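You operate a simulated robot arm through the tools that you are given. There is no shell and no other tool. Be economical: measure what you need, move in short steps, check, and stop when the job is done.

The job below is to be done with a simulated two-armed robot. You get a single attempt, and the scene is never put back.

TASK
Hold the blue bowl on the top of the blue table steady with one hand, lift the cloth dabber out of it with the other and set it down on the top of the blue table. Set down upright: cloth dabber.

It is judged by the outcome, as a careful person would: the job done as asked, and still so three seconds after it is handed in. It fails if anything else is knocked over, pushed out of place, dropped, spilled or broken. Flat cloth is picked up by pressing the open fingertips on it (5 to 10 N) and closing them slowly along it; thin cloth reads only 2 to 8 mm in the jaws.

THE ROBOT
Two 7-joint arms with two-finger parallel grippers on one trunk, on a base that drives. Base frame: it is fixed to the floor where the robot stands at the start and does not move with it; the origin is under the middle of the robot, x ahead of it, y to its left, z up; the surface under the hand at the start is at about z = 74. Units: cm, degrees, N and s.
The left shoulder is at the start at [2, 13.8, 122.5], the right one opposite. With the tool pointing down near the work surface each hand reaches from about 10 to 44 cm from the robot's upright axis, wherever it stands, measured 20 degrees to its own side. Places, roughly: top of the blue table [40, -50, 70]. Payload 1.57 kg a hand.
The TCP of each hand is the grasp point between the finger pads, 3 cm short of the fingertips. In the tool frame z runs along the fingers and y along their closing line. The gripper opens to 8 cm. The fingers are 1.7 cm wide and 1.2 cm thick; the gripper's body (4 by 8.2 cm) begins 8 cm behind the TCP.
Orientation is told as [roll, pitch, yaw] about the base's x, y, z axes, in that order, counted from this pose: with the fingers straight down and closing along the base's y, the tool's x points along the base's -x, its y along +y and its z along -z.

THE INTERFACE
- The arms move only by the tool step_arm. It takes "left_motion", "right_motion" or both (then of equal length, played together; a hand with none holds still); each is a list of rows, each a list of 3 entries, a list of its own where there are three numbers: the turn, a rotation vector about the base's x, y, z in degrees, then the shift along the base's x, y, z in cm, then the finger opening in cm, from 0 to 8. In form: [[[ax, ay, az], [x, y, z], gripper], ...]. A call has 1 to 12 rows; each row shifts and turns the commanded pose from where the row before left it. A row lasts 0.2 s, in which the tool goes at most 5 cm and 8.6 degrees; a call with a longer step from one row to the next is refused whole, and so is a gripper value outside its range. A pose out of reach is approached as far as the arm can. The call stops where the force on the tool passes 40 N (or 10 N more than at its start, if that is more) or the arm is blocked; 0.2 s more then pass. The fingers move at their own pace (about 4.5 cm/s each) and stop on an object; they squeeze with about 30 N. The grip force told is the motor's: it shows also when the fingers shut on nothing. Time passes only in rows, and 0.2 s behind the last, so rows that do not move let the fingers close. It gives the time, the measured TCP pose, the force on the tool (base axes), the opening and the grip force at its end, in the units of the frame above (readings bear some noise), with the torque about the TCP (base axes, N m) and any sound that the robot's microphone picked up, and new pictures: "show" is both (left out), scene, wrist or none (wrist: the cameras of the hands that moved).
- Cameras (640 x 400 px; columns grow to the right, rows downward): "scene" is now at [18.77, 1.14, 110.98]; the picture's right is [0.12, -0.99, 0.00], its down [-0.55, -0.07, -0.83] and it looks along [0.83, 0.10, -0.55] (base axes); focal length 214 px, centre (320, 200). "left" rides on the left gripper at [7.2, 0.7, -12.2] in its tool frame; the picture's right is [-0.09, 1.00, 0.00], its down [-0.84, -0.08, -0.54] and it looks along [-0.54, -0.05, 0.84] (tool axes); focal length 238 px, centre (320, 200). "right" rides on the right gripper at [7.2, -0.7, -12.2] in its tool frame; the picture's right is [0.09, 1.00, 0.00], its down [-0.84, 0.08, -0.54] and it looks along [-0.54, 0.05, 0.84] (tool axes); focal length 238 px, centre (320, 200). There is no depth. A picture from a camera that has moved, and an enlarged one, comes with that camera's place and axes in the base frame and with its lens.
- move_column(by): slides the trunk up (or, below 0, down) by that many cm; the arms and the scene camera ride with it, the base frame stays. It gives what a move gives, with no picture.
- roll_base(legs): drives the robot by 1 to 6 legs, each [ahead, left, turn to the left] in cm, cm and degrees, along the robot's own axes; the way and the turn of a leg run together, so that a leg with both is an arc; at most 150 cm and 180 degrees a leg. The arms and the cameras ride along, it lands a little off, and it stops where it bumps. It gives what a move gives, and a new picture of the scene camera.
- turn_head(pan, tilt): turns the head with the scene camera to pan (to the left, within 60 degrees either way) and tilt (down, from -29 to 69), counted from straight ahead of the robot. It gives what a move gives, and a new picture of the scene camera.
- inspect(camera, box): a new picture of the part [left, top, right, bottom] of that camera's present view, enlarged. The clock stands still meanwhile.
- job_done(): hands the job in; it is judged then, once.

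Go step by step. Nothing tells you exact positions but the pictures and the camera data: compare them with the known pose of the tool, close in by small moves and look again before you grip or let go. The budget is 120 turns and 260 pictures, counting those below and the enlarged ones. Unless the task says otherwise, let go and move clear before handing in, and close with one line.

The tools are called after ">>>" by a JSON object that holds its "name" and its "arguments". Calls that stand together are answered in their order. step_arm: Moves the arms, as the interface text tells. Its arguments: {"type":"object","properties":{"left_motion":{"type":"array","items":{"type":"array"}},"right_motion":{"type":"array","items":{"type":"array"}},"show":{"type":"string","enum":["both","scene","wrist","none"]}},"required":[]} The other tools are called the same way: move_column (by) slides the trunk up or down; roll_base (legs) drives the base; turn_head (pan, tilt) turns the head that bears the scene camera; inspect (camera, box) takes an enlarged picture of a part of a camera's view; job_done () hands the job in.

At the start:

```text
clock: 0.0
left_tcp_pos: [28.24, 8.87, 104.33]
left_orientation: [0.0, 0.0, -0.1]
left_ft_force: [-0.5, 0.5, -0.3]
left_moment: [0.0, 0.02, 0.01]
left_opening: 8.01
left_finger_force: 0.0
right_tcp_pos: [26.33, -13.44, 101.87]
right_orientation: [0.0, 0.0, 0.0]
right_ft_force: [0.5, 0.9, 0.0]
right_moment: [0.0, -0.01, 0.02]
right_opening: 7.99
right_finger_force: 0.1
trunk travel left (down, up): [-60.0, 64.0]
robot x, y, heading: [0.07, -0.03, 0.3]
head pan, tilt: [6.8, 33.6]
```

scene: 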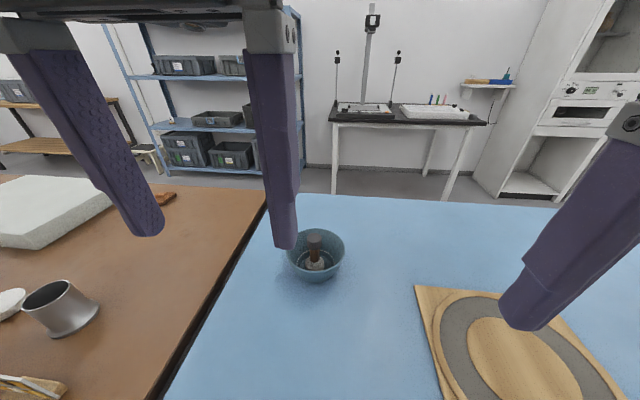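
right: 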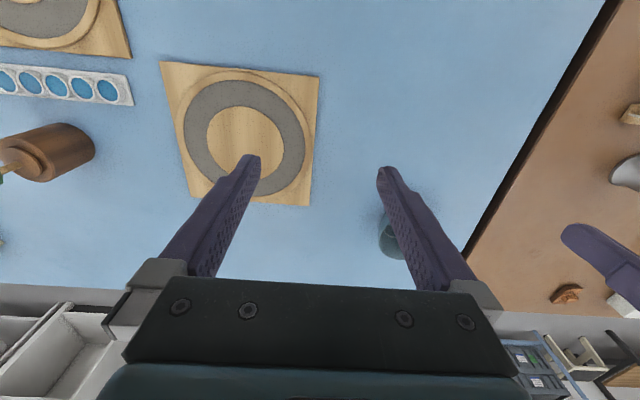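
left: 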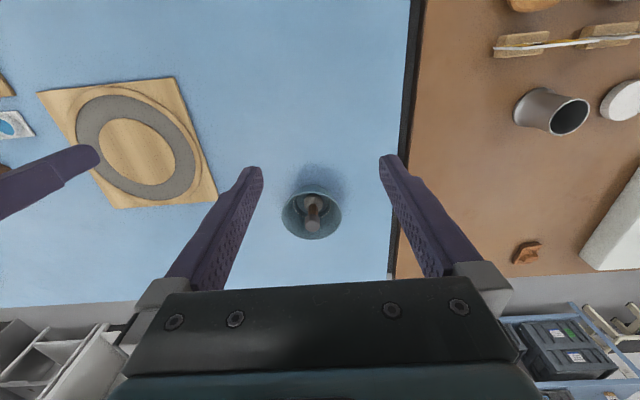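

The bowl with the dabber stands at about [51, 6, 72], slightly too far to reach. I'll look down at the near table edge and enlarge the bowl.

>>> {"name": "inspect", "arguments": {"camera": "scene", "box": [260, 210, 380, 300]}}

>>> {"name": "inspect", "arguments": {"camera": "left", "box": [260, 150, 380, 250]}}

>>> {"name": "turn_head", "arguments": {"pan": 0, "tilt": 65}}

```text
4.44 times, centred on (320, 255) of scene
camera zoom: at [18.77, 1.14, 110.98], right [0.12, -0.99, 0.0], down [-0.55, -0.07, -0.83], along [0.83, 0.1, -0.55], focal length 953 px, centre (320, -44)
```

zoom: 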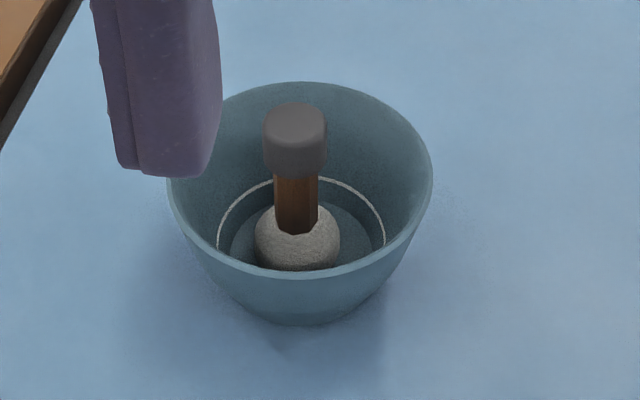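

```text
4.00 times, centred on (320, 200) of left
camera zoom: at [21.04, 9.48, 116.43], right [0.09, 1.0, 0.0], down [0.84, -0.08, 0.54], along [0.54, -0.05, -0.84], focal length 953 px, centre (320, 200)
```

zoom: 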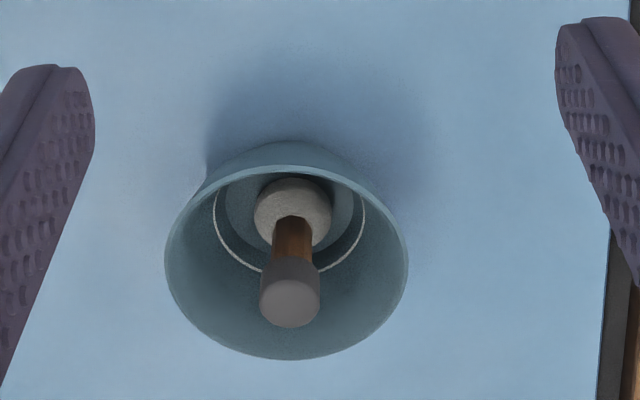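

```text
clock: 1.0
left_tcp_pos: [28.08, 8.71, 104.13]
left_orientation: [0.1, 0.0, 0.1]
left_ft_force: [0.7, 0.6, -0.8]
left_moment: [0.0, 0.02, -0.01]
left_opening: 8.0
left_finger_force: 0.0
right_tcp_pos: [26.28, -13.57, 101.84]
right_orientation: [0.0, 0.0, 0.1]
right_ft_force: [-0.3, -0.3, -0.6]
right_moment: [0.0, 0.0, -0.03]
right_opening: 8.01
right_finger_force: 0.0
trunk travel left (down, up): [-60.0, 64.0]
robot x, y, heading: [0.07, -0.24, -0.2]
head pan, tilt: [0.0, 65.0]
camera scene: at [16.03, 0.09, 106.78], right [0.0, -1.0, 0.0], down [-0.91, 0.0, -0.42], along [0.42, 0.0, -0.91], focal length 214 px, centre (320, 200)
```

scene: 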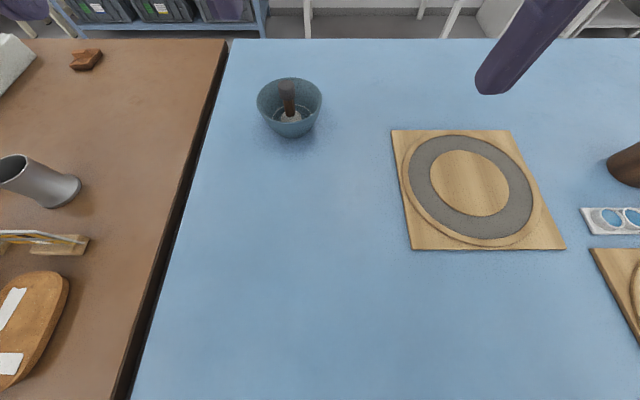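

The bowl rim is near [49, 5.5, 79], about 12 cm across. I need to know where the table's near edge is before driving, so I'll raise the trunk and look straight down.

>>> {"name": "move_column", "arguments": {"by": 40}}

>>> {"name": "turn_head", "arguments": {"pan": 0, "tilt": 69}}

```text
clock: 4.8
left_tcp_pos: [28.13, 8.8, 144.26]
left_orientation: [0.0, 0.0, 0.0]
left_ft_force: [0.5, 0.2, 0.3]
left_moment: [0.02, -0.03, -0.02]
left_opening: 8.01
left_finger_force: 0.0
right_tcp_pos: [26.33, -13.45, 141.87]
right_orientation: [0.1, 0.0, 0.0]
right_ft_force: [-0.1, -0.1, -0.1]
right_moment: [0.01, 0.01, 0.01]
right_opening: 8.01
right_finger_force: 0.1
trunk travel left (down, up): [-100.0, 24.0]
robot x, y, heading: [0.09, 0.25, -0.2]
head pan, tilt: [0.0, 65.0]
```

```text
clock: 5.4
left_tcp_pos: [28.09, 8.85, 144.24]
left_orientation: [0.0, -0.1, 0.0]
left_ft_force: [0.3, -0.7, 0.2]
left_moment: [0.02, 0.02, -0.01]
left_opening: 8.01
left_finger_force: 0.1
right_tcp_pos: [26.4, -13.43, 141.82]
right_orientation: [0.0, 0.1, 0.0]
right_ft_force: [0.7, -0.4, -0.3]
right_moment: [0.01, 0.0, 0.0]
right_opening: 7.99
right_finger_force: 0.0
trunk travel left (down, up): [-100.0, 24.0]
robot x, y, heading: [-0.41, -0.02, -0.2]
head pan, tilt: [0.0, 68.8]
camera scene: at [15.55, 0.09, 146.39], right [0.0, -1.0, 0.0], down [-0.93, 0.0, -0.36], along [0.36, 0.0, -0.93], focal length 214 px, centre (320, 200)
```

scene: 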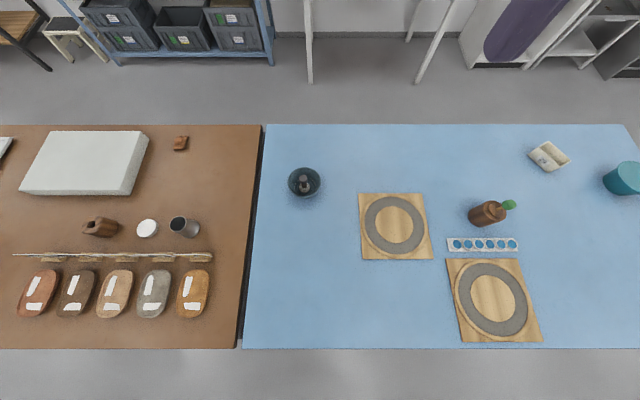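

The robot's axis is already above the table's near edge (x≈-2), so driving a little further in may work. I'll try a short roll ahead and left with the arms held high.

>>> {"name": "roll_base", "arguments": {"legs": [[5, 1, 0]]}}

```text
clock: 6.4
left_tcp_pos: [33.16, 9.78, 144.27]
left_orientation: [0.1, 0.1, 0.0]
left_ft_force: [-0.7, 0.4, -0.3]
left_moment: [-0.01, -0.03, 0.07]
left_opening: 7.98
left_finger_force: 0.1
right_tcp_pos: [31.23, -12.5, 141.87]
right_orientation: [0.0, 0.0, 0.0]
right_ft_force: [0.3, -0.4, -0.3]
right_moment: [0.03, -0.02, 0.05]
right_opening: 8.01
right_finger_force: 0.0
trunk travel left (down, up): [-100.0, 24.0]
robot x, y, heading: [5.01, 0.87, 0.1]
head pan, tilt: [0.0, 68.8]
camera scene: at [20.53, 1.09, 146.39], right [0.0, -1.0, 0.0], down [-0.93, 0.0, -0.36], along [0.36, 0.0, -0.93], focal length 214 px, centre (320, 200)
```

scene: 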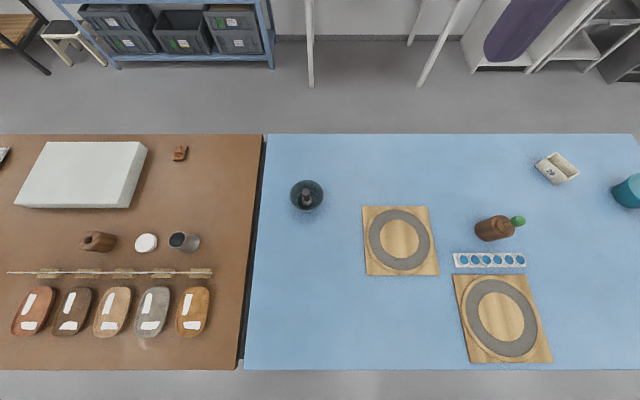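

No bump. I'll go on another 12 cm ahead and 3 cm left.

>>> {"name": "roll_base", "arguments": {"legs": [[12, 3, 0]]}}

>>> {"name": "turn_head", "arguments": {"pan": 0, "tilt": 69}}

>>> {"name": "inspect", "arguments": {"camera": "left", "box": [0, 0, 640, 400]}}

```text
clock: 7.6
left_tcp_pos: [45.2, 12.84, 144.28]
left_orientation: [0.1, 0.0, -0.2]
left_ft_force: [0.1, -0.1, 0.5]
left_moment: [0.02, -0.02, 0.03]
left_opening: 7.99
left_finger_force: 0.2
right_tcp_pos: [43.29, -9.53, 141.86]
right_orientation: [0.0, 0.0, -0.2]
right_ft_force: [-0.3, 0.2, -0.2]
right_moment: [-0.03, 0.0, 0.01]
right_opening: 7.99
right_finger_force: 0.0
trunk travel left (down, up): [-100.0, 24.0]
robot x, y, heading: [17.14, 3.85, -0.1]
head pan, tilt: [0.0, 68.8]
camera scene: at [32.55, 4.08, 146.39], right [0.0, -1.0, 0.0], down [-0.93, 0.0, -0.36], along [0.36, 0.0, -0.93], focal length 214 px, centre (320, 200)
```

scene: 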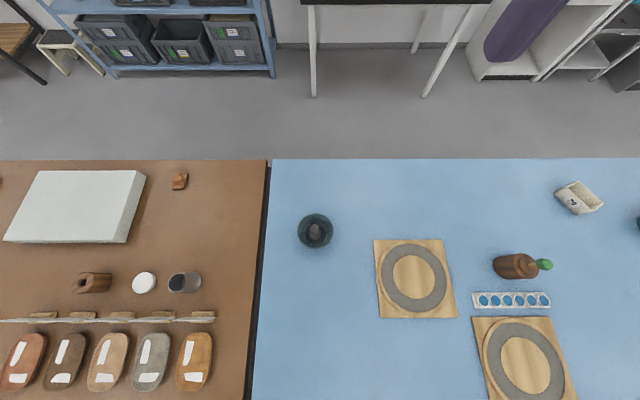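

```text
clock: 8.2
left_tcp_pos: [45.21, 12.81, 144.26]
left_orientation: [0.1, 0.1, -0.2]
left_ft_force: [-0.2, -0.8, 0.4]
left_moment: [-0.02, 0.02, -0.03]
left_opening: 7.99
left_finger_force: 0.0
right_tcp_pos: [43.29, -9.58, 142.0]
right_orientation: [0.0, 0.0, -0.2]
right_ft_force: [-0.2, -0.6, -0.1]
right_moment: [-0.02, -0.01, 0.0]
right_opening: 8.0
right_finger_force: 0.1
trunk travel left (down, up): [-100.0, 24.0]
robot x, y, heading: [16.76, 4.01, -0.3]
head pan, tilt: [0.0, 68.8]
camera scene: at [32.55, 4.08, 146.39], right [0.0, -1.0, 0.0], down [-0.93, 0.0, -0.36], along [0.36, 0.0, -0.93], focal length 214 px, centre (320, 200)
```

scene: 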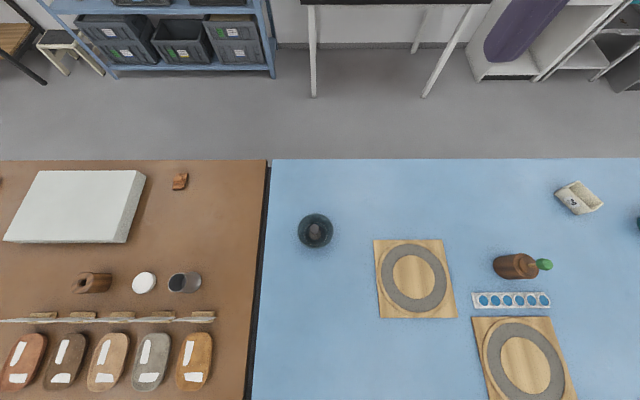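

```text
1.00 times, centred on (320, 200) of left (not enlarged: the box is as wide or as high as the picture)
camera zoom: at [38.07, 13.45, 156.42], right [0.1, 1.0, 0.0], down [0.84, -0.08, 0.54], along [0.54, -0.05, -0.84], focal length 238 px, centre (320, 200)
```

zoom: 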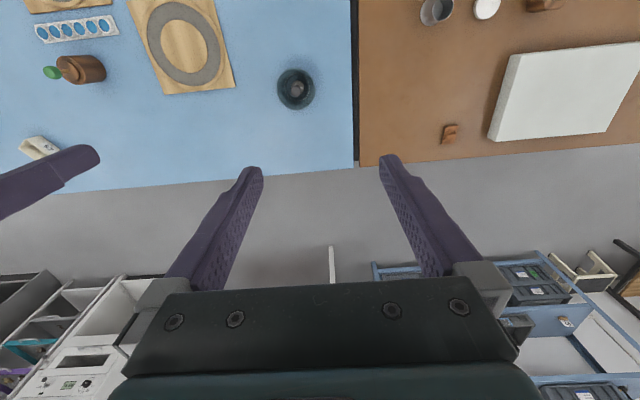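

The bowl sits at about [48.3, 5.5] and is now 31 cm from the robot's axis. I'll lower the trunk again and look closely.

>>> {"name": "move_column", "arguments": {"by": -40}}

>>> {"name": "turn_head", "arguments": {"pan": 0, "tilt": 50}}

>>> {"name": "inspect", "arguments": {"camera": "right", "box": [0, 0, 640, 400]}}

>>> {"name": "inspect", "arguments": {"camera": "scene", "box": [240, 150, 400, 250]}}

```text
clock: 12.1
left_tcp_pos: [45.19, 12.78, 104.24]
left_orientation: [0.0, 0.0, -0.2]
left_ft_force: [0.3, -0.4, -0.1]
left_moment: [0.03, 0.02, -0.01]
left_opening: 8.02
left_finger_force: 0.0
right_tcp_pos: [43.1, -9.55, 101.81]
right_orientation: [0.0, 0.0, -0.3]
right_ft_force: [0.9, -0.1, -0.6]
right_moment: [0.02, -0.01, -0.03]
right_opening: 8.01
right_finger_force: 0.1
trunk travel left (down, up): [-60.0, 64.0]
robot x, y, heading: [17.31, 4.33, -0.2]
head pan, tilt: [0.0, 68.8]
```

```text
clock: 12.9
left_tcp_pos: [45.09, 12.92, 104.3]
left_orientation: [0.0, 0.0, -0.2]
left_ft_force: [0.1, 0.9, 0.4]
left_moment: [-0.03, 0.03, 0.0]
left_opening: 8.01
left_finger_force: 0.1
right_tcp_pos: [43.29, -9.47, 101.92]
right_orientation: [0.0, 0.0, -0.2]
right_ft_force: [0.1, 0.4, 1.3]
right_moment: [0.01, 0.0, 0.02]
right_opening: 7.98
right_finger_force: 0.1
trunk travel left (down, up): [-60.0, 64.0]
robot x, y, heading: [16.53, 3.97, 0.0]
head pan, tilt: [0.0, 50.0]
camera scene: at [34.66, 4.07, 108.58], right [0.0, -1.0, 0.0], down [-0.77, 0.0, -0.64], along [0.64, 0.0, -0.77], focal length 214 px, centre (320, 200)
```

scene: 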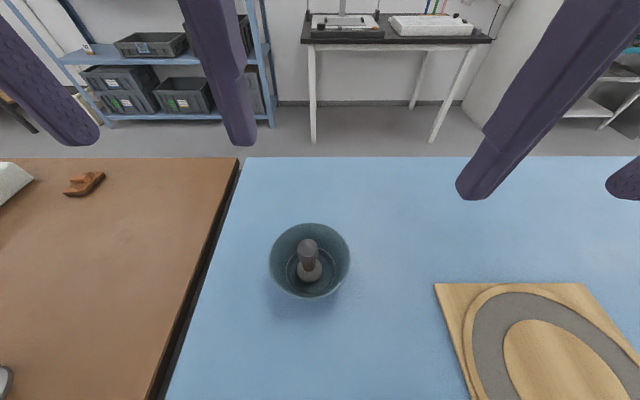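

```text
1.00 times, centred on (320, 200) of right (not enlarged: the box is as wide or as high as the picture)
camera zoom: at [36.09, -9.99, 113.99], right [-0.09, 1.0, 0.0], down [0.84, 0.07, 0.54], along [0.54, 0.05, -0.84], focal length 238 px, centre (320, 200)
```

zoom: 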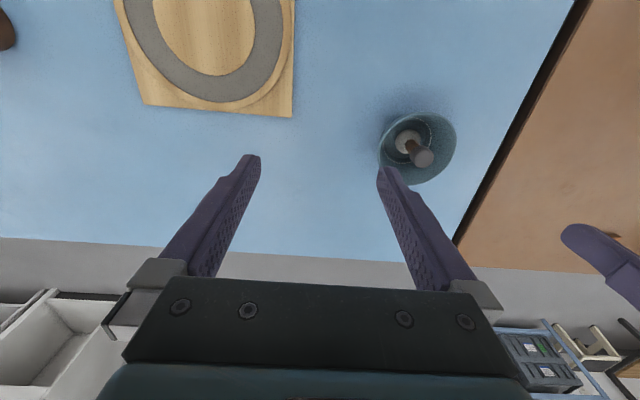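

```text
4.00 times, centred on (320, 200) of scene
camera zoom: at [34.66, 4.07, 108.58], right [0.0, -1.0, 0.0], down [-0.77, 0.0, -0.64], along [0.64, 0.0, -0.77], focal length 858 px, centre (320, 200)
```

zoom: 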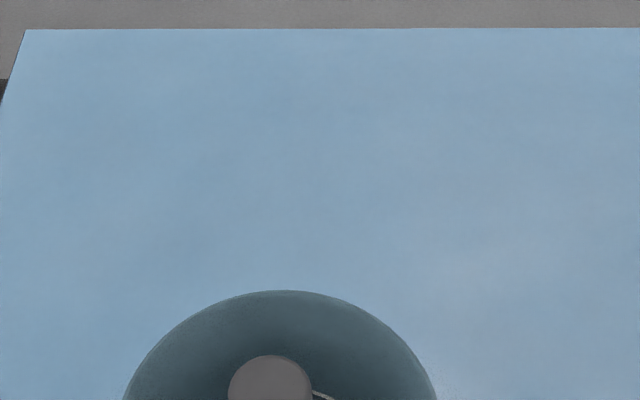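

Rim centre comes out at about [47.7, 5.6, 80.5], radius 5.6. I'll enlarge it for the dabber handle.

>>> {"name": "inspect", "arguments": {"camera": "scene", "box": [250, 210, 370, 310]}}

>>> {"name": "inspect", "arguments": {"camera": "right", "box": [360, 100, 480, 200]}}

```text
4.00 times, centred on (310, 260) of scene
camera zoom: at [34.66, 4.07, 108.58], right [0.0, -1.0, 0.0], down [-0.77, 0.0, -0.64], along [0.64, 0.0, -0.77], focal length 858 px, centre (360, -40)
```

zoom: 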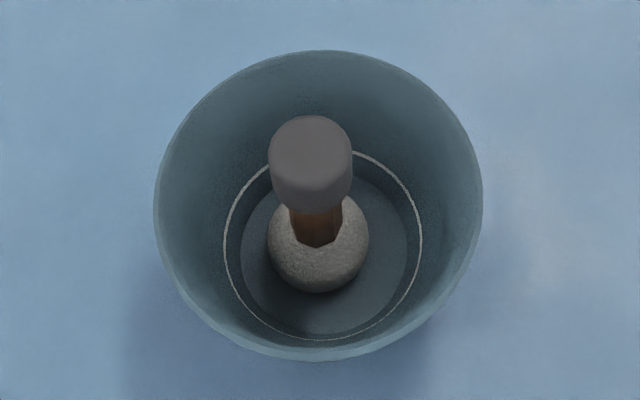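

```text
4.00 times, centred on (420, 150) of right
camera zoom: at [36.09, -9.99, 113.99], right [-0.09, 1.0, 0.0], down [0.84, 0.07, 0.54], along [0.54, 0.05, -0.84], focal length 953 px, centre (-80, 400)
```

zoom: 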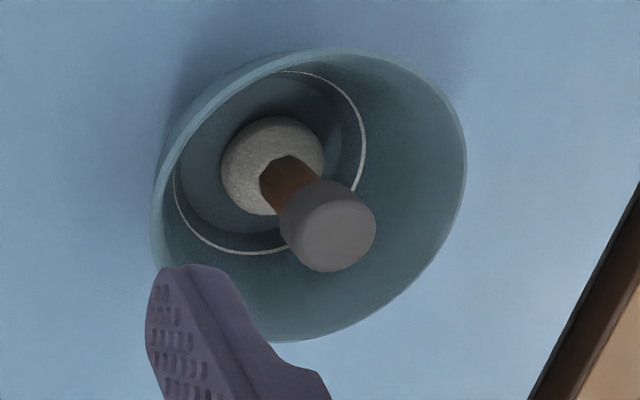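

The dabber's cap top is at about [47.9, 5.7, 82.5], about 2.7 cm wide, and the rim is at z≈80.5. The left hand, tilted out 22°, will pinch the bowl's left wall. The right hand yaws 90° so its body clears the left one. I'm moving to the pre-grasp poses.

>>> {"name": "step_arm", "arguments": {"left_motion": [[[-2, 0, 0], [0.236, 0.045, -1.63], 2.6], [[-2, 0, 0], [0.236, 0.045, -1.63], 2.6], [[-2, 0, 0], [0.236, 0.045, -1.63], 2.6], [[-2, 0, 0], [0.236, 0.045, -1.63], 2.6], [[-2, 0, 0], [0.236, 0.045, -1.63], 2.6], [[-2, 0, 0], [0.236, 0.045, -1.63], 2.6], [[-2, 0, 0], [0.236, 0.045, -1.63], 2.6], [[-2, 0, 0], [0.236, 0.045, -1.63], 2.6], [[-2, 0, 0], [0.236, 0.045, -1.63], 2.6], [[-2, 0, 0], [0.236, 0.045, -1.63], 2.6], [[-2, 0, 0], [0.236, 0.045, -1.63], 2.6]], "right_motion": [[[0, 0, 8.2], [0, 0, 0], 5], [[0, 0, 8.2], [0, 0, 0], 5], [[0, 0, 8.2], [0, 0, 0], 5], [[0, 0, 8.2], [0, 0, 0], 5], [[0, 0, 8.2], [0, 0, 0], 5], [[0, 0, 8.2], [0, 0, 0], 5], [[0, 0, 8.2], [0, 0, 0], 5], [[0, 0, 8.2], [0, 0, 0], 5], [[0, 0, 8.2], [0, 0, 0], 5], [[0, 0, 8.2], [0, 0, 0], 5], [[0, 0, 8.2], [0, 0, 0], 5]]}}

```text
clock: 15.3
left_tcp_pos: [47.94, 13.23, 86.33]
left_orientation: [-22.1, -0.1, -0.2]
left_ft_force: [0.0, 0.2, -1.5]
left_moment: [-0.02, -0.03, 0.0]
left_opening: 2.58
left_finger_force: 0.1
right_tcp_pos: [43.18, -9.42, 101.83]
right_orientation: [0.0, 0.0, 90.2]
right_ft_force: [-0.6, 0.4, 0.5]
right_moment: [0.0, -0.01, 0.01]
right_opening: 5.0
right_finger_force: 0.1
trunk travel left (down, up): [-60.0, 64.0]
robot x, y, heading: [17.04, 4.18, -0.3]
head pan, tilt: [0.0, 50.0]
camera scene: at [34.65, 4.07, 108.59], right [0.0, -1.0, 0.0], down [-0.77, 0.0, -0.64], along [0.64, 0.0, -0.77], focal length 214 px, centre (320, 200)
camera right: at [43.97, -16.56, 113.94], right [-1.0, -0.1, 0.0], down [-0.08, 0.84, 0.54], along [-0.05, 0.54, -0.84], focal length 238 px, centre (320, 200)
camera left: at [40.75, 18.32, 97.41], right [0.1, 0.92, -0.37], down [0.84, 0.13, 0.53], along [0.54, -0.36, -0.76], focal length 238 px, centre (320, 200)
```

scene: 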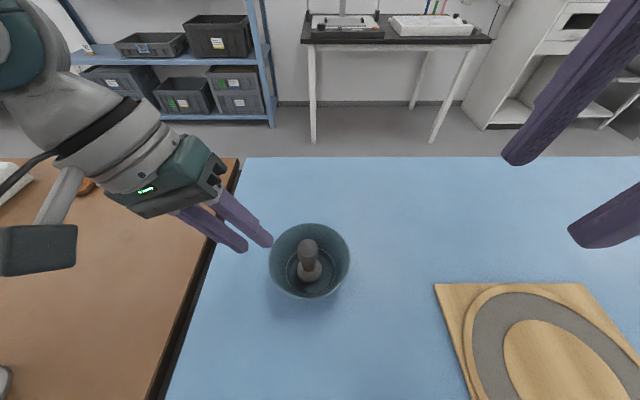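
right: 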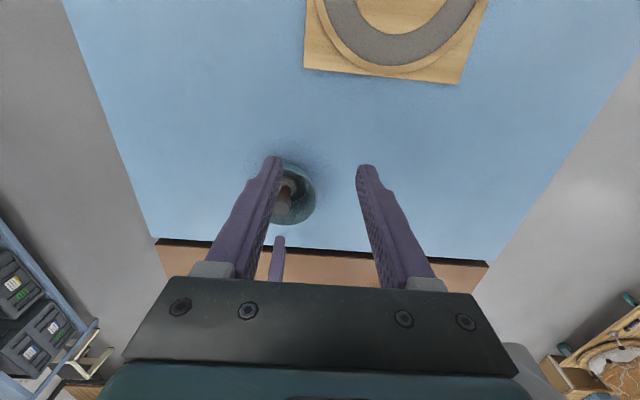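
left: 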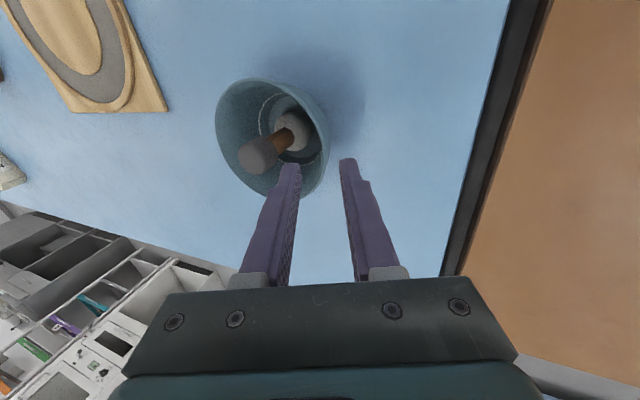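

The left hand is lined up, though the rim seems about 0.5 cm further out than the finger mid-line. I'll enlarge to check.

>>> {"name": "inspect", "arguments": {"camera": "left", "box": [240, 90, 400, 190]}}

>>> {"name": "inspect", "arguments": {"camera": "scene", "box": [210, 200, 370, 300]}}

```text
4.00 times, centred on (320, 140) of left
camera zoom: at [40.75, 18.32, 97.41], right [0.1, 0.92, -0.37], down [0.84, 0.13, 0.53], along [0.54, -0.36, -0.76], focal length 953 px, centre (320, 440)
```

zoom: 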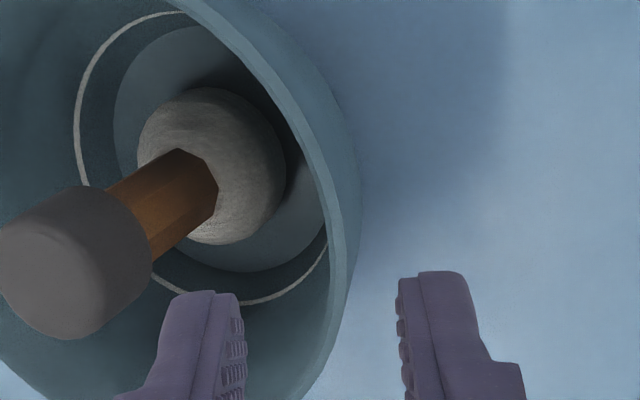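

```text
4.00 times, centred on (290, 250) of scene
camera zoom: at [34.65, 4.07, 108.59], right [0.0, -1.0, 0.0], down [-0.77, 0.0, -0.64], along [0.64, 0.0, -0.77], focal length 858 px, centre (440, 0)
```

zoom: 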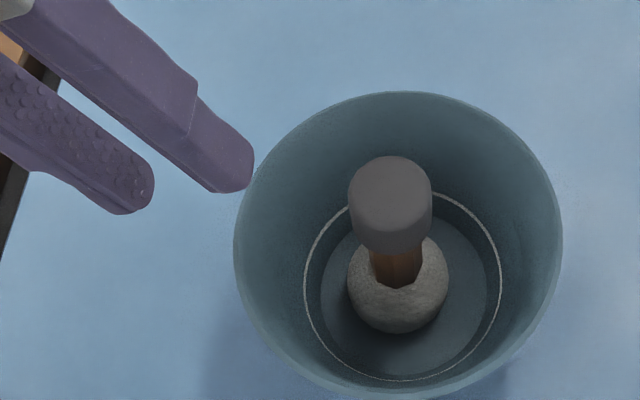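

The rim's centre-line is at y≈11.3 and the wall slopes only about 12°. I'll reduce the tilt to 16°, re-centre, and descend partway, checking before the wall.

>>> {"name": "step_arm", "arguments": {"left_motion": [[[6, 0, 0], [0, -0.2, 0.1], 2.8], [[0, 0, 0], [-0.1, -0.55, -1.92], 2.8], [[0, 0, 0], [-0.1, -0.41, -1.44], 2.8]], "show": "both"}}

>>> {"name": "inspect", "arguments": {"camera": "left", "box": [240, 90, 400, 190]}}

>>> {"name": "inspect", "arguments": {"camera": "scene", "box": [210, 200, 370, 300]}}

```text
clock: 16.1
left_tcp_pos: [47.64, 12.11, 83.11]
left_orientation: [-15.9, -0.1, -0.2]
left_ft_force: [0.2, 0.3, -0.3]
left_moment: [-0.03, -0.01, 0.01]
left_opening: 2.82
left_finger_force: 0.1
right_tcp_pos: [43.24, -9.38, 101.8]
right_orientation: [-0.1, 0.0, 90.0]
right_ft_force: [0.3, 0.2, 0.3]
right_moment: [0.04, 0.02, -0.03]
right_opening: 4.99
right_finger_force: 0.1
trunk travel left (down, up): [-60.0, 64.0]
robot x, y, heading: [16.88, 4.04, -0.3]
head pan, tilt: [0.0, 50.0]
camera scene: at [34.65, 4.07, 108.59], right [0.0, -1.0, 0.0], down [-0.77, 0.0, -0.64], along [0.64, 0.0, -0.77], focal length 214 px, centre (320, 200)
camera left: at [40.46, 16.07, 94.63], right [0.1, 0.96, -0.27], down [0.84, 0.07, 0.54], along [0.54, -0.28, -0.79], focal length 238 px, centre (320, 200)
```

scene: 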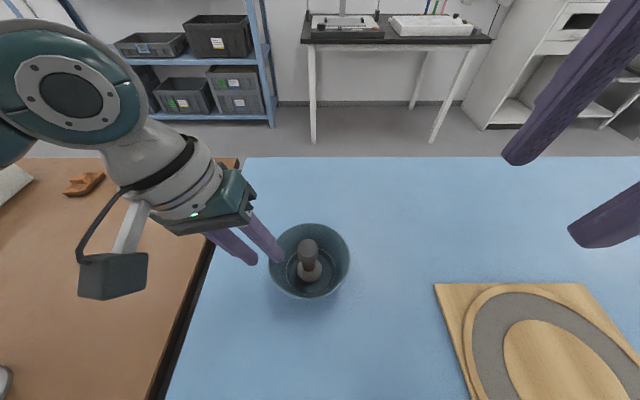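
left: 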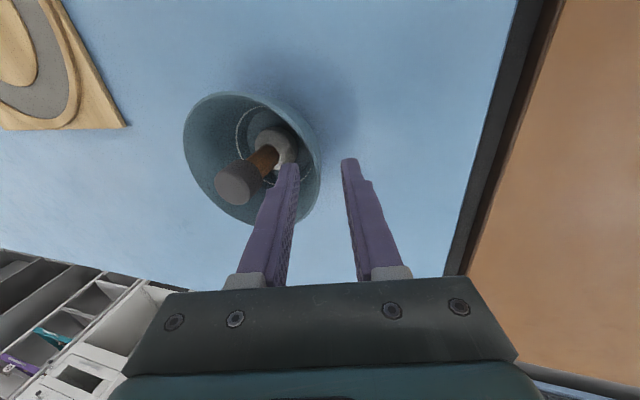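

```text
4.00 times, centred on (320, 140) of left
camera zoom: at [40.46, 16.07, 94.63], right [0.1, 0.96, -0.27], down [0.84, 0.07, 0.54], along [0.54, -0.28, -0.79], focal length 953 px, centre (320, 440)
```

zoom: 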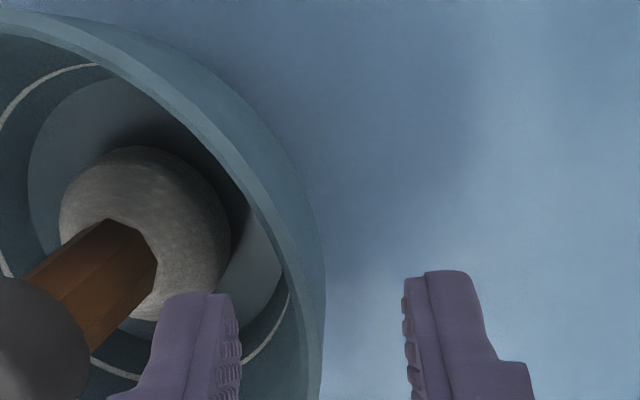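

```text
4.00 times, centred on (290, 250) of scene
camera zoom: at [34.65, 4.07, 108.59], right [0.0, -1.0, 0.0], down [-0.77, 0.0, -0.64], along [0.64, 0.0, -0.77], focal length 858 px, centre (440, 0)
```

zoom: 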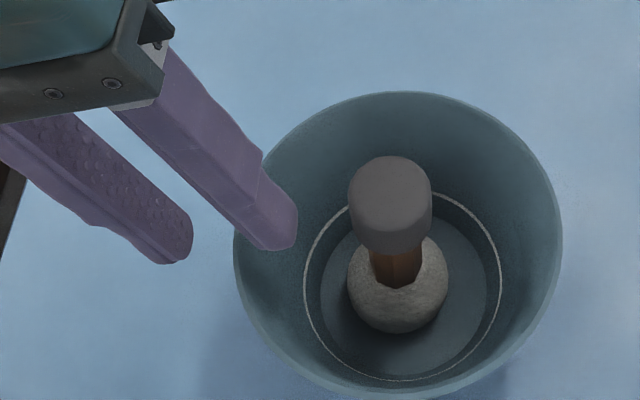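

Fingers straddle the wall well. I'll descend 2.5 cm along the tool axis and check again.

>>> {"name": "step_arm", "arguments": {"left_motion": [[[0, 0, 0], [0, -0.45, -1.25], 2.8], [[0, 0, 0], [0, -0.38, -1.25], 2.8]], "show": "none"}}

>>> {"name": "inspect", "arguments": {"camera": "left", "box": [240, 90, 400, 190]}}

>>> {"name": "inspect", "arguments": {"camera": "scene", "box": [210, 200, 370, 300]}}

```text
clock: 16.7
left_tcp_pos: [47.67, 11.2, 80.74]
left_orientation: [-16.0, 0.0, -0.2]
left_ft_force: [1.0, 0.1, -0.1]
left_moment: [0.01, 0.02, 0.01]
left_opening: 2.77
left_finger_force: 0.1
right_tcp_pos: [43.21, -9.48, 101.86]
right_orientation: [-0.1, 0.0, 89.9]
right_ft_force: [-0.6, 0.3, 0.1]
right_moment: [-0.02, -0.01, -0.02]
right_opening: 4.98
right_finger_force: 0.1
trunk travel left (down, up): [-60.0, 64.0]
robot x, y, heading: [16.83, 4.05, -0.1]
head pan, tilt: [0.0, 50.0]
```

```text
4.00 times, centred on (320, 140) of left
camera zoom: at [40.58, 15.32, 92.19], right [0.1, 0.96, -0.27], down [0.84, 0.07, 0.54], along [0.54, -0.28, -0.79], focal length 953 px, centre (320, 440)
```

zoom: 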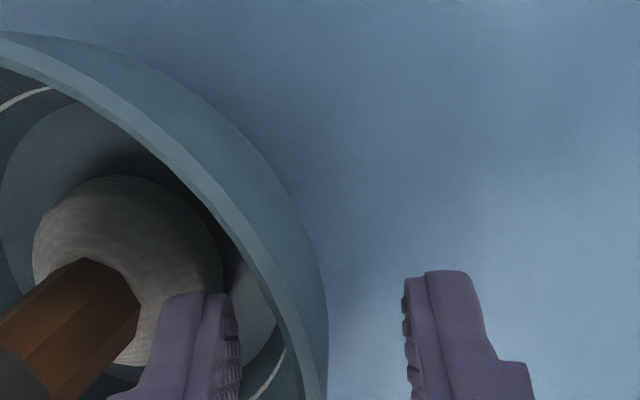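

```text
4.00 times, centred on (290, 250) of scene
camera zoom: at [34.66, 4.07, 108.59], right [0.0, -1.0, 0.0], down [-0.77, 0.0, -0.64], along [0.64, 0.0, -0.77], focal length 858 px, centre (440, 0)
```

zoom: 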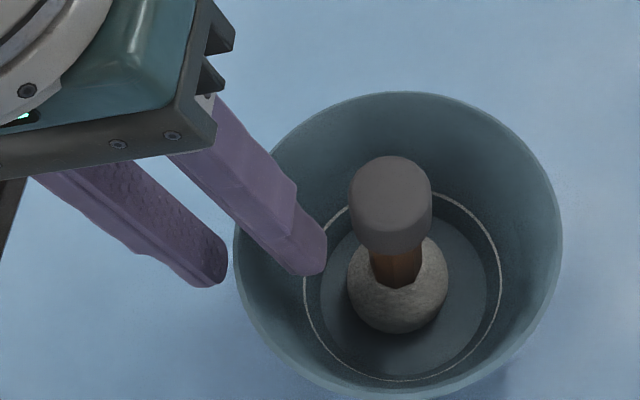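

The wall is centred between the fingers and the inner finger is clear of the dabber. I'll close gently on the wall.

>>> {"name": "step_arm", "arguments": {"left_motion": [[[0, 0, 0], [0, 0, 0], 2.0], [[0, 0, 0], [0, 0, 0], 1.4], [[0, 0, 0], [0, 0, 0], 0.9], [[0, 0, 0], [0, 0, 0], 0.5], [[0, 0, 0], [0, 0, 0], 0.2], [[0, 0, 0], [0, 0, 0], 0.2]], "show": "wrist"}}

>>> {"name": "inspect", "arguments": {"camera": "scene", "box": [210, 200, 370, 300]}}

```text
clock: 18.1
left_tcp_pos: [47.73, 10.96, 80.7]
left_orientation: [-16.3, -0.1, -0.2]
left_ft_force: [-0.5, -6.0, 10.9]
left_moment: [-0.97, 0.53, 0.22]
left_opening: 0.81
left_finger_force: 27.1
right_tcp_pos: [43.29, -9.66, 101.9]
right_orientation: [-0.1, 0.1, 90.0]
right_ft_force: [0.1, -0.1, 0.9]
right_moment: [-0.03, 0.0, 0.0]
right_opening: 5.02
right_finger_force: 0.1
trunk travel left (down, up): [-60.0, 64.0]
robot x, y, heading: [17.43, 4.24, -0.2]
head pan, tilt: [0.0, 50.0]
camera left: at [40.62, 15.11, 92.27], right [0.1, 0.96, -0.28], down [0.84, 0.07, 0.54], along [0.54, -0.29, -0.79], focal length 238 px, centre (320, 200)
```

left: 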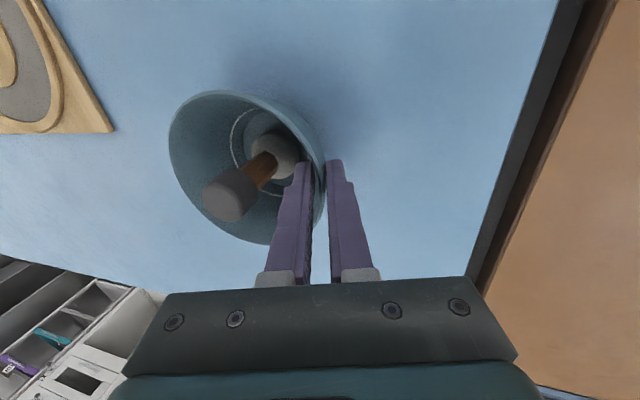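

```text
4.00 times, centred on (290, 250) of scene
camera zoom: at [34.69, 3.95, 108.61], right [0.0, -1.0, 0.0], down [-0.77, 0.0, -0.64], along [0.64, 0.0, -0.77], focal length 858 px, centre (440, 0)
```

zoom: 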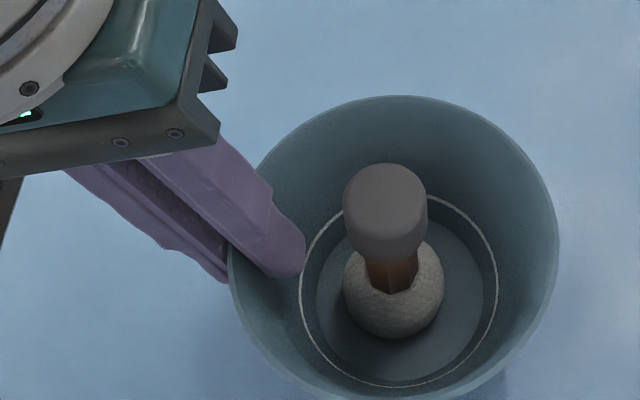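

The bowl is held (0.8 cm wall grip) and barely moved. I'll bring the right hand over the cap at about [47.8, 5.8], staying high, and check.

>>> {"name": "step_arm", "arguments": {"right_motion": [[[0, 0, 0], [1.1, 3.85, -1.2], 5], [[0, 0, 0], [1.1, 3.85, -1.2], 5], [[0, 0, 0], [1.1, 3.85, -1.2], 5], [[0, 0, 0], [1.2, 3.85, -1.3], 5]]}}

>>> {"name": "inspect", "arguments": {"camera": "right", "box": [240, 100, 400, 200]}}

```text
clock: 19.1
left_tcp_pos: [47.8, 11.0, 80.78]
left_orientation: [-16.2, -0.1, -0.1]
left_ft_force: [-0.1, -7.2, 15.2]
left_moment: [-0.97, 0.44, 0.24]
left_opening: 0.83
left_finger_force: 27.1
right_tcp_pos: [47.92, 5.95, 96.82]
right_orientation: [0.0, 0.2, 90.0]
right_ft_force: [0.4, -0.2, -0.8]
right_moment: [0.01, -0.01, 0.03]
right_opening: 5.01
right_finger_force: 0.0
trunk travel left (down, up): [-60.0, 64.0]
robot x, y, heading: [17.11, 4.07, -0.2]
head pan, tilt: [0.0, 50.0]
camera scene: at [34.73, 3.93, 108.61], right [0.0, -1.0, 0.0], down [-0.77, 0.0, -0.64], along [0.64, 0.0, -0.77], focal length 214 px, centre (320, 200)
camera right: at [48.55, -1.2, 108.87], right [-1.0, -0.09, 0.0], down [-0.08, 0.84, 0.54], along [-0.05, 0.54, -0.84], focal length 238 px, centre (320, 200)
```

scene: 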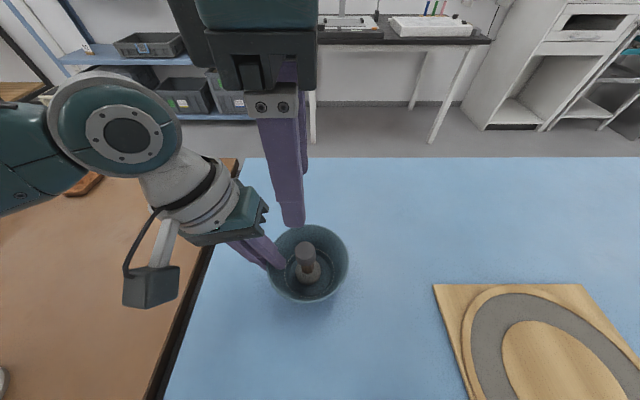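
right: 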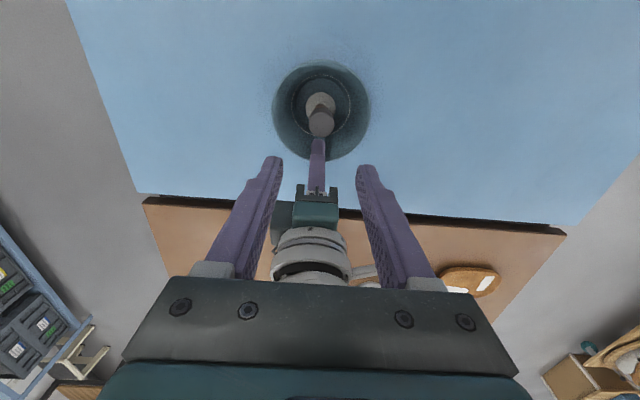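

```text
4.00 times, centred on (320, 150) of right
camera zoom: at [48.55, -1.2, 108.87], right [-1.0, -0.09, 0.0], down [-0.08, 0.84, 0.54], along [-0.05, 0.54, -0.84], focal length 953 px, centre (320, 400)
```

zoom: 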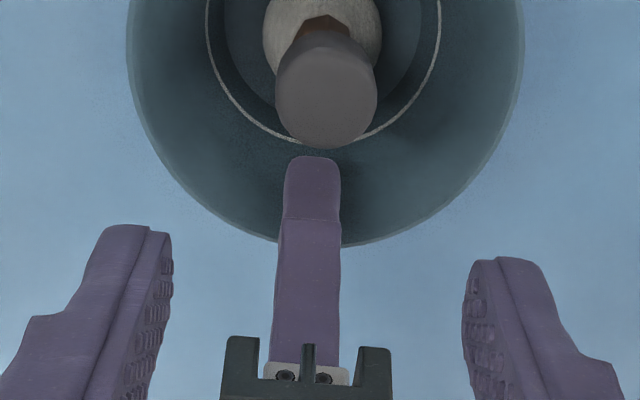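

The cap again triangulates to [47.8, 5.73], directly under the right TCP. I'll descend, watching force.

>>> {"name": "step_arm", "arguments": {"right_motion": [[[0, 0, 0], [-0.1, -0.2, -4], 5], [[0, 0, 0], [0, 0, -4], 5], [[0, 0, 0], [0, 0, -3], 5]]}}

>>> {"name": "inspect", "arguments": {"camera": "right", "box": [240, 100, 400, 200]}}

>>> {"name": "inspect", "arguments": {"camera": "scene", "box": [230, 200, 390, 300]}}

```text
clock: 19.9
left_tcp_pos: [47.89, 11.14, 80.76]
left_orientation: [-16.1, -0.1, -0.2]
left_ft_force: [0.9, -7.1, 12.8]
left_moment: [-0.94, 0.38, 0.21]
left_opening: 0.82
left_finger_force: 27.0
right_tcp_pos: [47.82, 5.58, 85.94]
right_orientation: [-0.1, 0.0, 89.9]
right_ft_force: [0.7, 0.0, -0.1]
right_moment: [-0.03, 0.01, -0.01]
right_opening: 5.0
right_finger_force: 0.1
trunk travel left (down, up): [-60.0, 64.0]
robot x, y, heading: [17.02, 3.89, -0.4]
head pan, tilt: [0.0, 50.0]
camera scene: at [34.74, 3.93, 108.61], right [0.0, -1.0, 0.0], down [-0.77, 0.0, -0.64], along [0.64, 0.0, -0.77], focal length 214 px, centre (320, 200)
camera right: at [48.51, -1.51, 98.05], right [-1.0, -0.09, 0.0], down [-0.08, 0.84, 0.54], along [-0.05, 0.54, -0.84], focal length 238 px, centre (320, 200)
```

scene: 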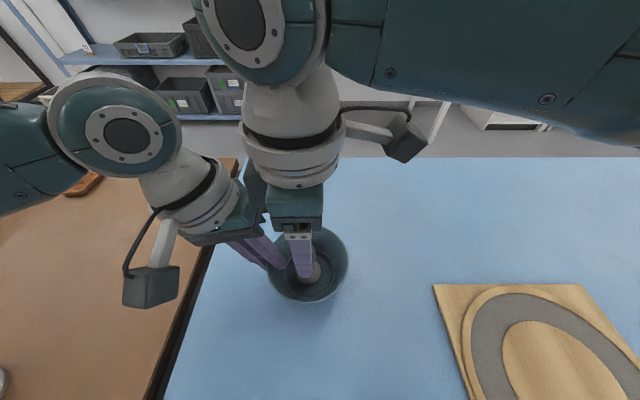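
right: 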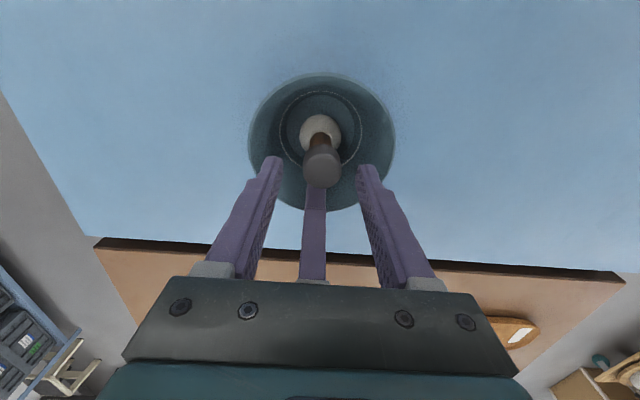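

```text
4.00 times, centred on (320, 150) of right
camera zoom: at [48.51, -1.51, 98.05], right [-1.0, -0.09, 0.0], down [-0.08, 0.84, 0.54], along [-0.05, 0.54, -0.84], focal length 953 px, centre (320, 400)
```

zoom: 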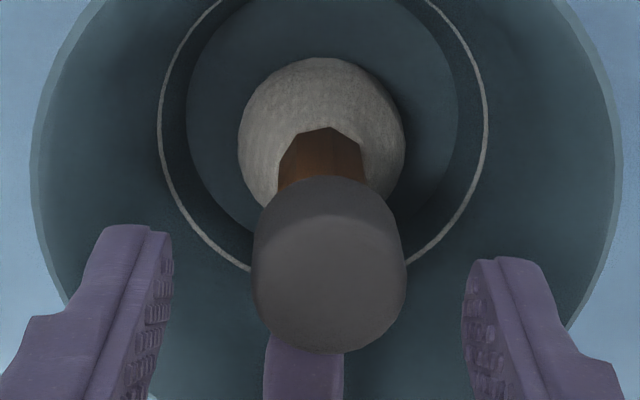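

```text
4.00 times, centred on (310, 250) of scene
camera zoom: at [34.74, 3.93, 108.61], right [0.0, -1.0, 0.0], down [-0.77, 0.0, -0.64], along [0.64, 0.0, -0.77], focal length 858 px, centre (360, 0)
```

zoom: 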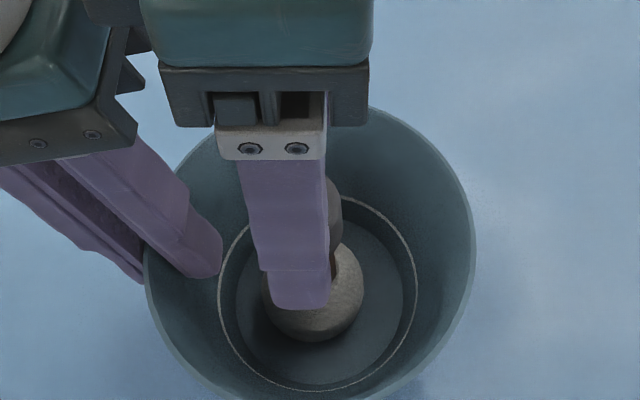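

Alignment is good and the bodies clear each other by a small margin. I'll lower the last 4.3 cm around the cap.

>>> {"name": "step_arm", "arguments": {"right_motion": [[[0, 0, 0], [-0.1, 0.15, -2], 5], [[0, 0, 0], [0, 0, -2.3], 5]]}}

>>> {"name": "inspect", "arguments": {"camera": "right", "box": [240, 100, 400, 200]}}

>>> {"name": "inspect", "arguments": {"camera": "scene", "box": [230, 200, 390, 300]}}

```text
clock: 20.5
left_tcp_pos: [47.84, 11.22, 80.53]
left_orientation: [-15.8, 0.0, -0.1]
left_ft_force: [-0.2, 4.6, 6.4]
left_moment: [-2.23, 0.17, 0.16]
left_opening: 0.9
left_finger_force: 27.1
right_tcp_pos: [47.77, 5.45, 81.73]
right_orientation: [-0.2, 0.3, 89.8]
right_ft_force: [1.0, -14.6, 14.3]
right_moment: [1.78, 0.07, 0.01]
right_opening: 4.98
right_finger_force: 0.1
trunk travel left (down, up): [-60.0, 64.0]
robot x, y, heading: [17.19, 3.82, 0.0]
head pan, tilt: [0.0, 50.0]
camera scene: at [34.78, 3.89, 108.64], right [0.0, -1.0, 0.0], down [-0.77, 0.0, -0.64], along [0.64, 0.0, -0.77], focal length 214 px, centre (320, 200)
camera right: at [48.34, -1.53, 93.9], right [-1.0, -0.09, 0.0], down [-0.08, 0.84, 0.54], along [-0.05, 0.54, -0.84], focal length 238 px, centre (320, 200)
```

scene: 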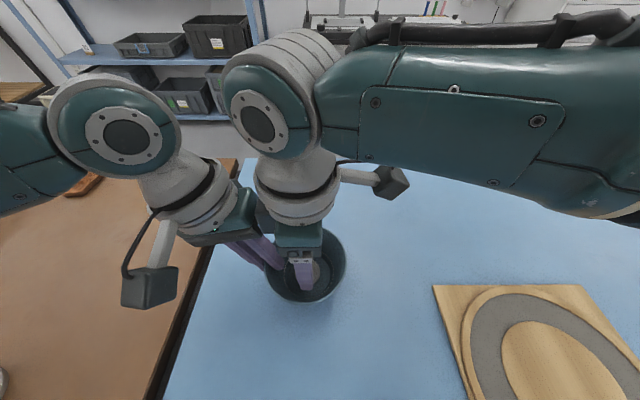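
right: 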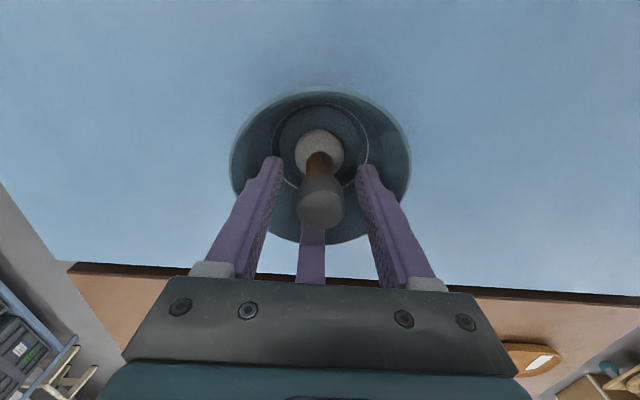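

```text
4.00 times, centred on (320, 150) of right
camera zoom: at [48.34, -1.53, 93.9], right [-1.0, -0.09, 0.0], down [-0.08, 0.84, 0.54], along [-0.05, 0.54, -0.84], focal length 953 px, centre (320, 400)
```

zoom: 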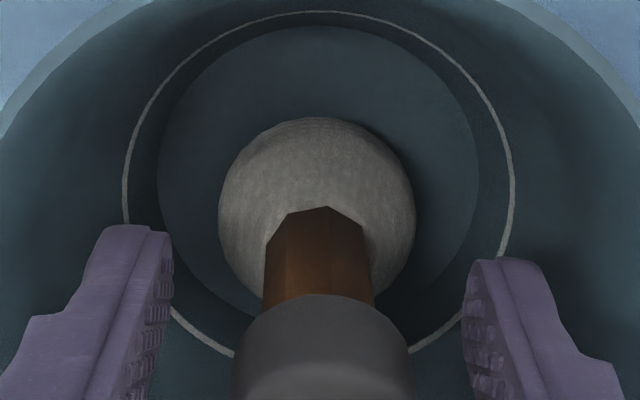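

```text
4.00 times, centred on (310, 250) of scene
camera zoom: at [34.78, 3.89, 108.64], right [0.0, -1.0, 0.0], down [-0.77, 0.0, -0.64], along [0.64, 0.0, -0.77], focal length 858 px, centre (360, 0)
```

zoom: 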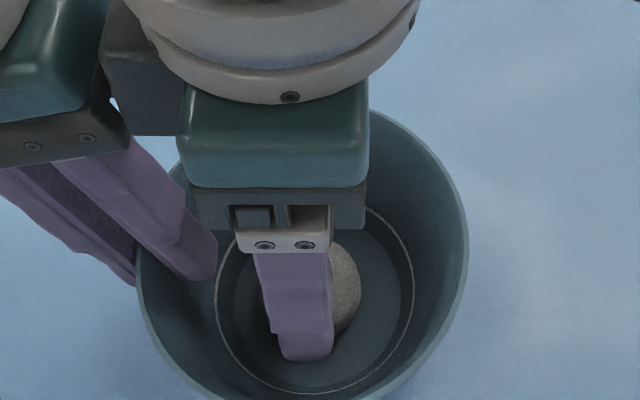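

The right gripper's body is pressing against the left one (14 N), so I'll back up. Then I'll lean the right hand 25° about its own closing line, so its body moves toward -y and clears.

>>> {"name": "step_arm", "arguments": {"right_motion": [[[0, 0, 0], [0, -0.1, 2.3], 5], [[0, 0, 0], [0, -0.2, 3.5], 5], [[5, 0, 0], [0, 0, 0.5], 5], [[5, 0, 0], [0, 0, 0], 5], [[5, 0, 0], [0, 0, 0], 5], [[5, 0, 0], [0, 0, 0], 5], [[5, 0, 0], [0, 0, 0], 5]]}}

>>> {"name": "inspect", "arguments": {"camera": "scene", "box": [230, 200, 390, 300]}}

>>> {"name": "inspect", "arguments": {"camera": "right", "box": [240, 100, 400, 200]}}

```text
clock: 22.1
left_tcp_pos: [47.72, 11.06, 80.74]
left_orientation: [-16.1, -0.1, -0.2]
left_ft_force: [3.0, -6.7, 9.2]
left_moment: [-0.88, 0.2, 0.36]
left_opening: 0.77
left_finger_force: 26.8
right_tcp_pos: [47.71, 5.28, 88.05]
right_orientation: [-0.1, -25.0, 89.9]
right_ft_force: [0.2, -0.6, 0.3]
right_moment: [-0.03, 0.01, -0.04]
right_opening: 5.0
right_finger_force: 0.0
trunk travel left (down, up): [-60.0, 64.0]
robot x, y, heading: [17.23, 3.68, -0.2]
head pan, tilt: [0.0, 50.0]
camera scene: at [34.75, 3.94, 108.61], right [0.0, -1.0, 0.0], down [-0.77, 0.0, -0.64], along [0.64, 0.0, -0.77], focal length 214 px, centre (320, 200)
camera right: at [48.33, -6.14, 95.96], right [-1.0, -0.08, -0.04], down [-0.08, 0.53, 0.84], along [-0.05, 0.84, -0.53], focal length 238 px, centre (320, 200)
```

scene: 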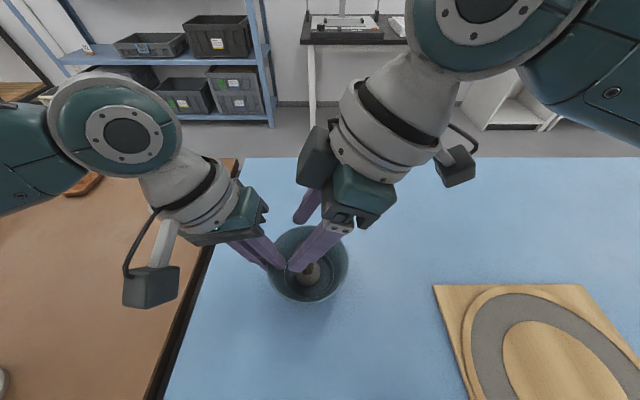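
right: 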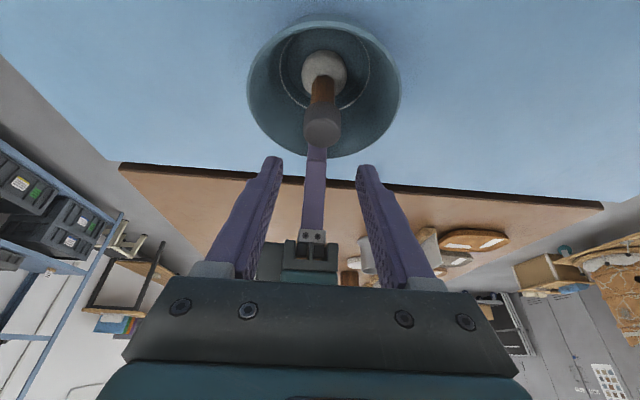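

```text
4.00 times, centred on (310, 250) of scene
camera zoom: at [34.75, 3.94, 108.61], right [0.0, -1.0, 0.0], down [-0.77, 0.0, -0.64], along [0.64, 0.0, -0.77], focal length 858 px, centre (360, 0)
```

zoom: 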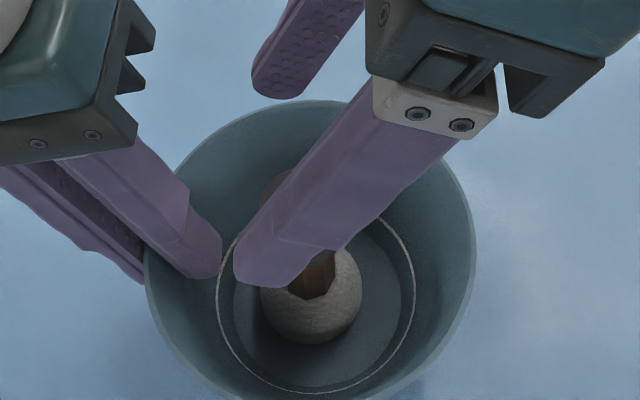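

```text
4.00 times, centred on (320, 150) of right
camera zoom: at [48.33, -6.14, 95.96], right [-1.0, -0.08, -0.04], down [-0.08, 0.53, 0.84], along [-0.05, 0.84, -0.53], focal length 953 px, centre (320, 400)
```

zoom: 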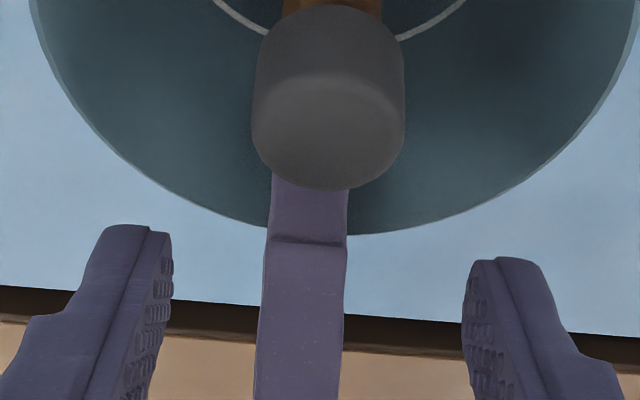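

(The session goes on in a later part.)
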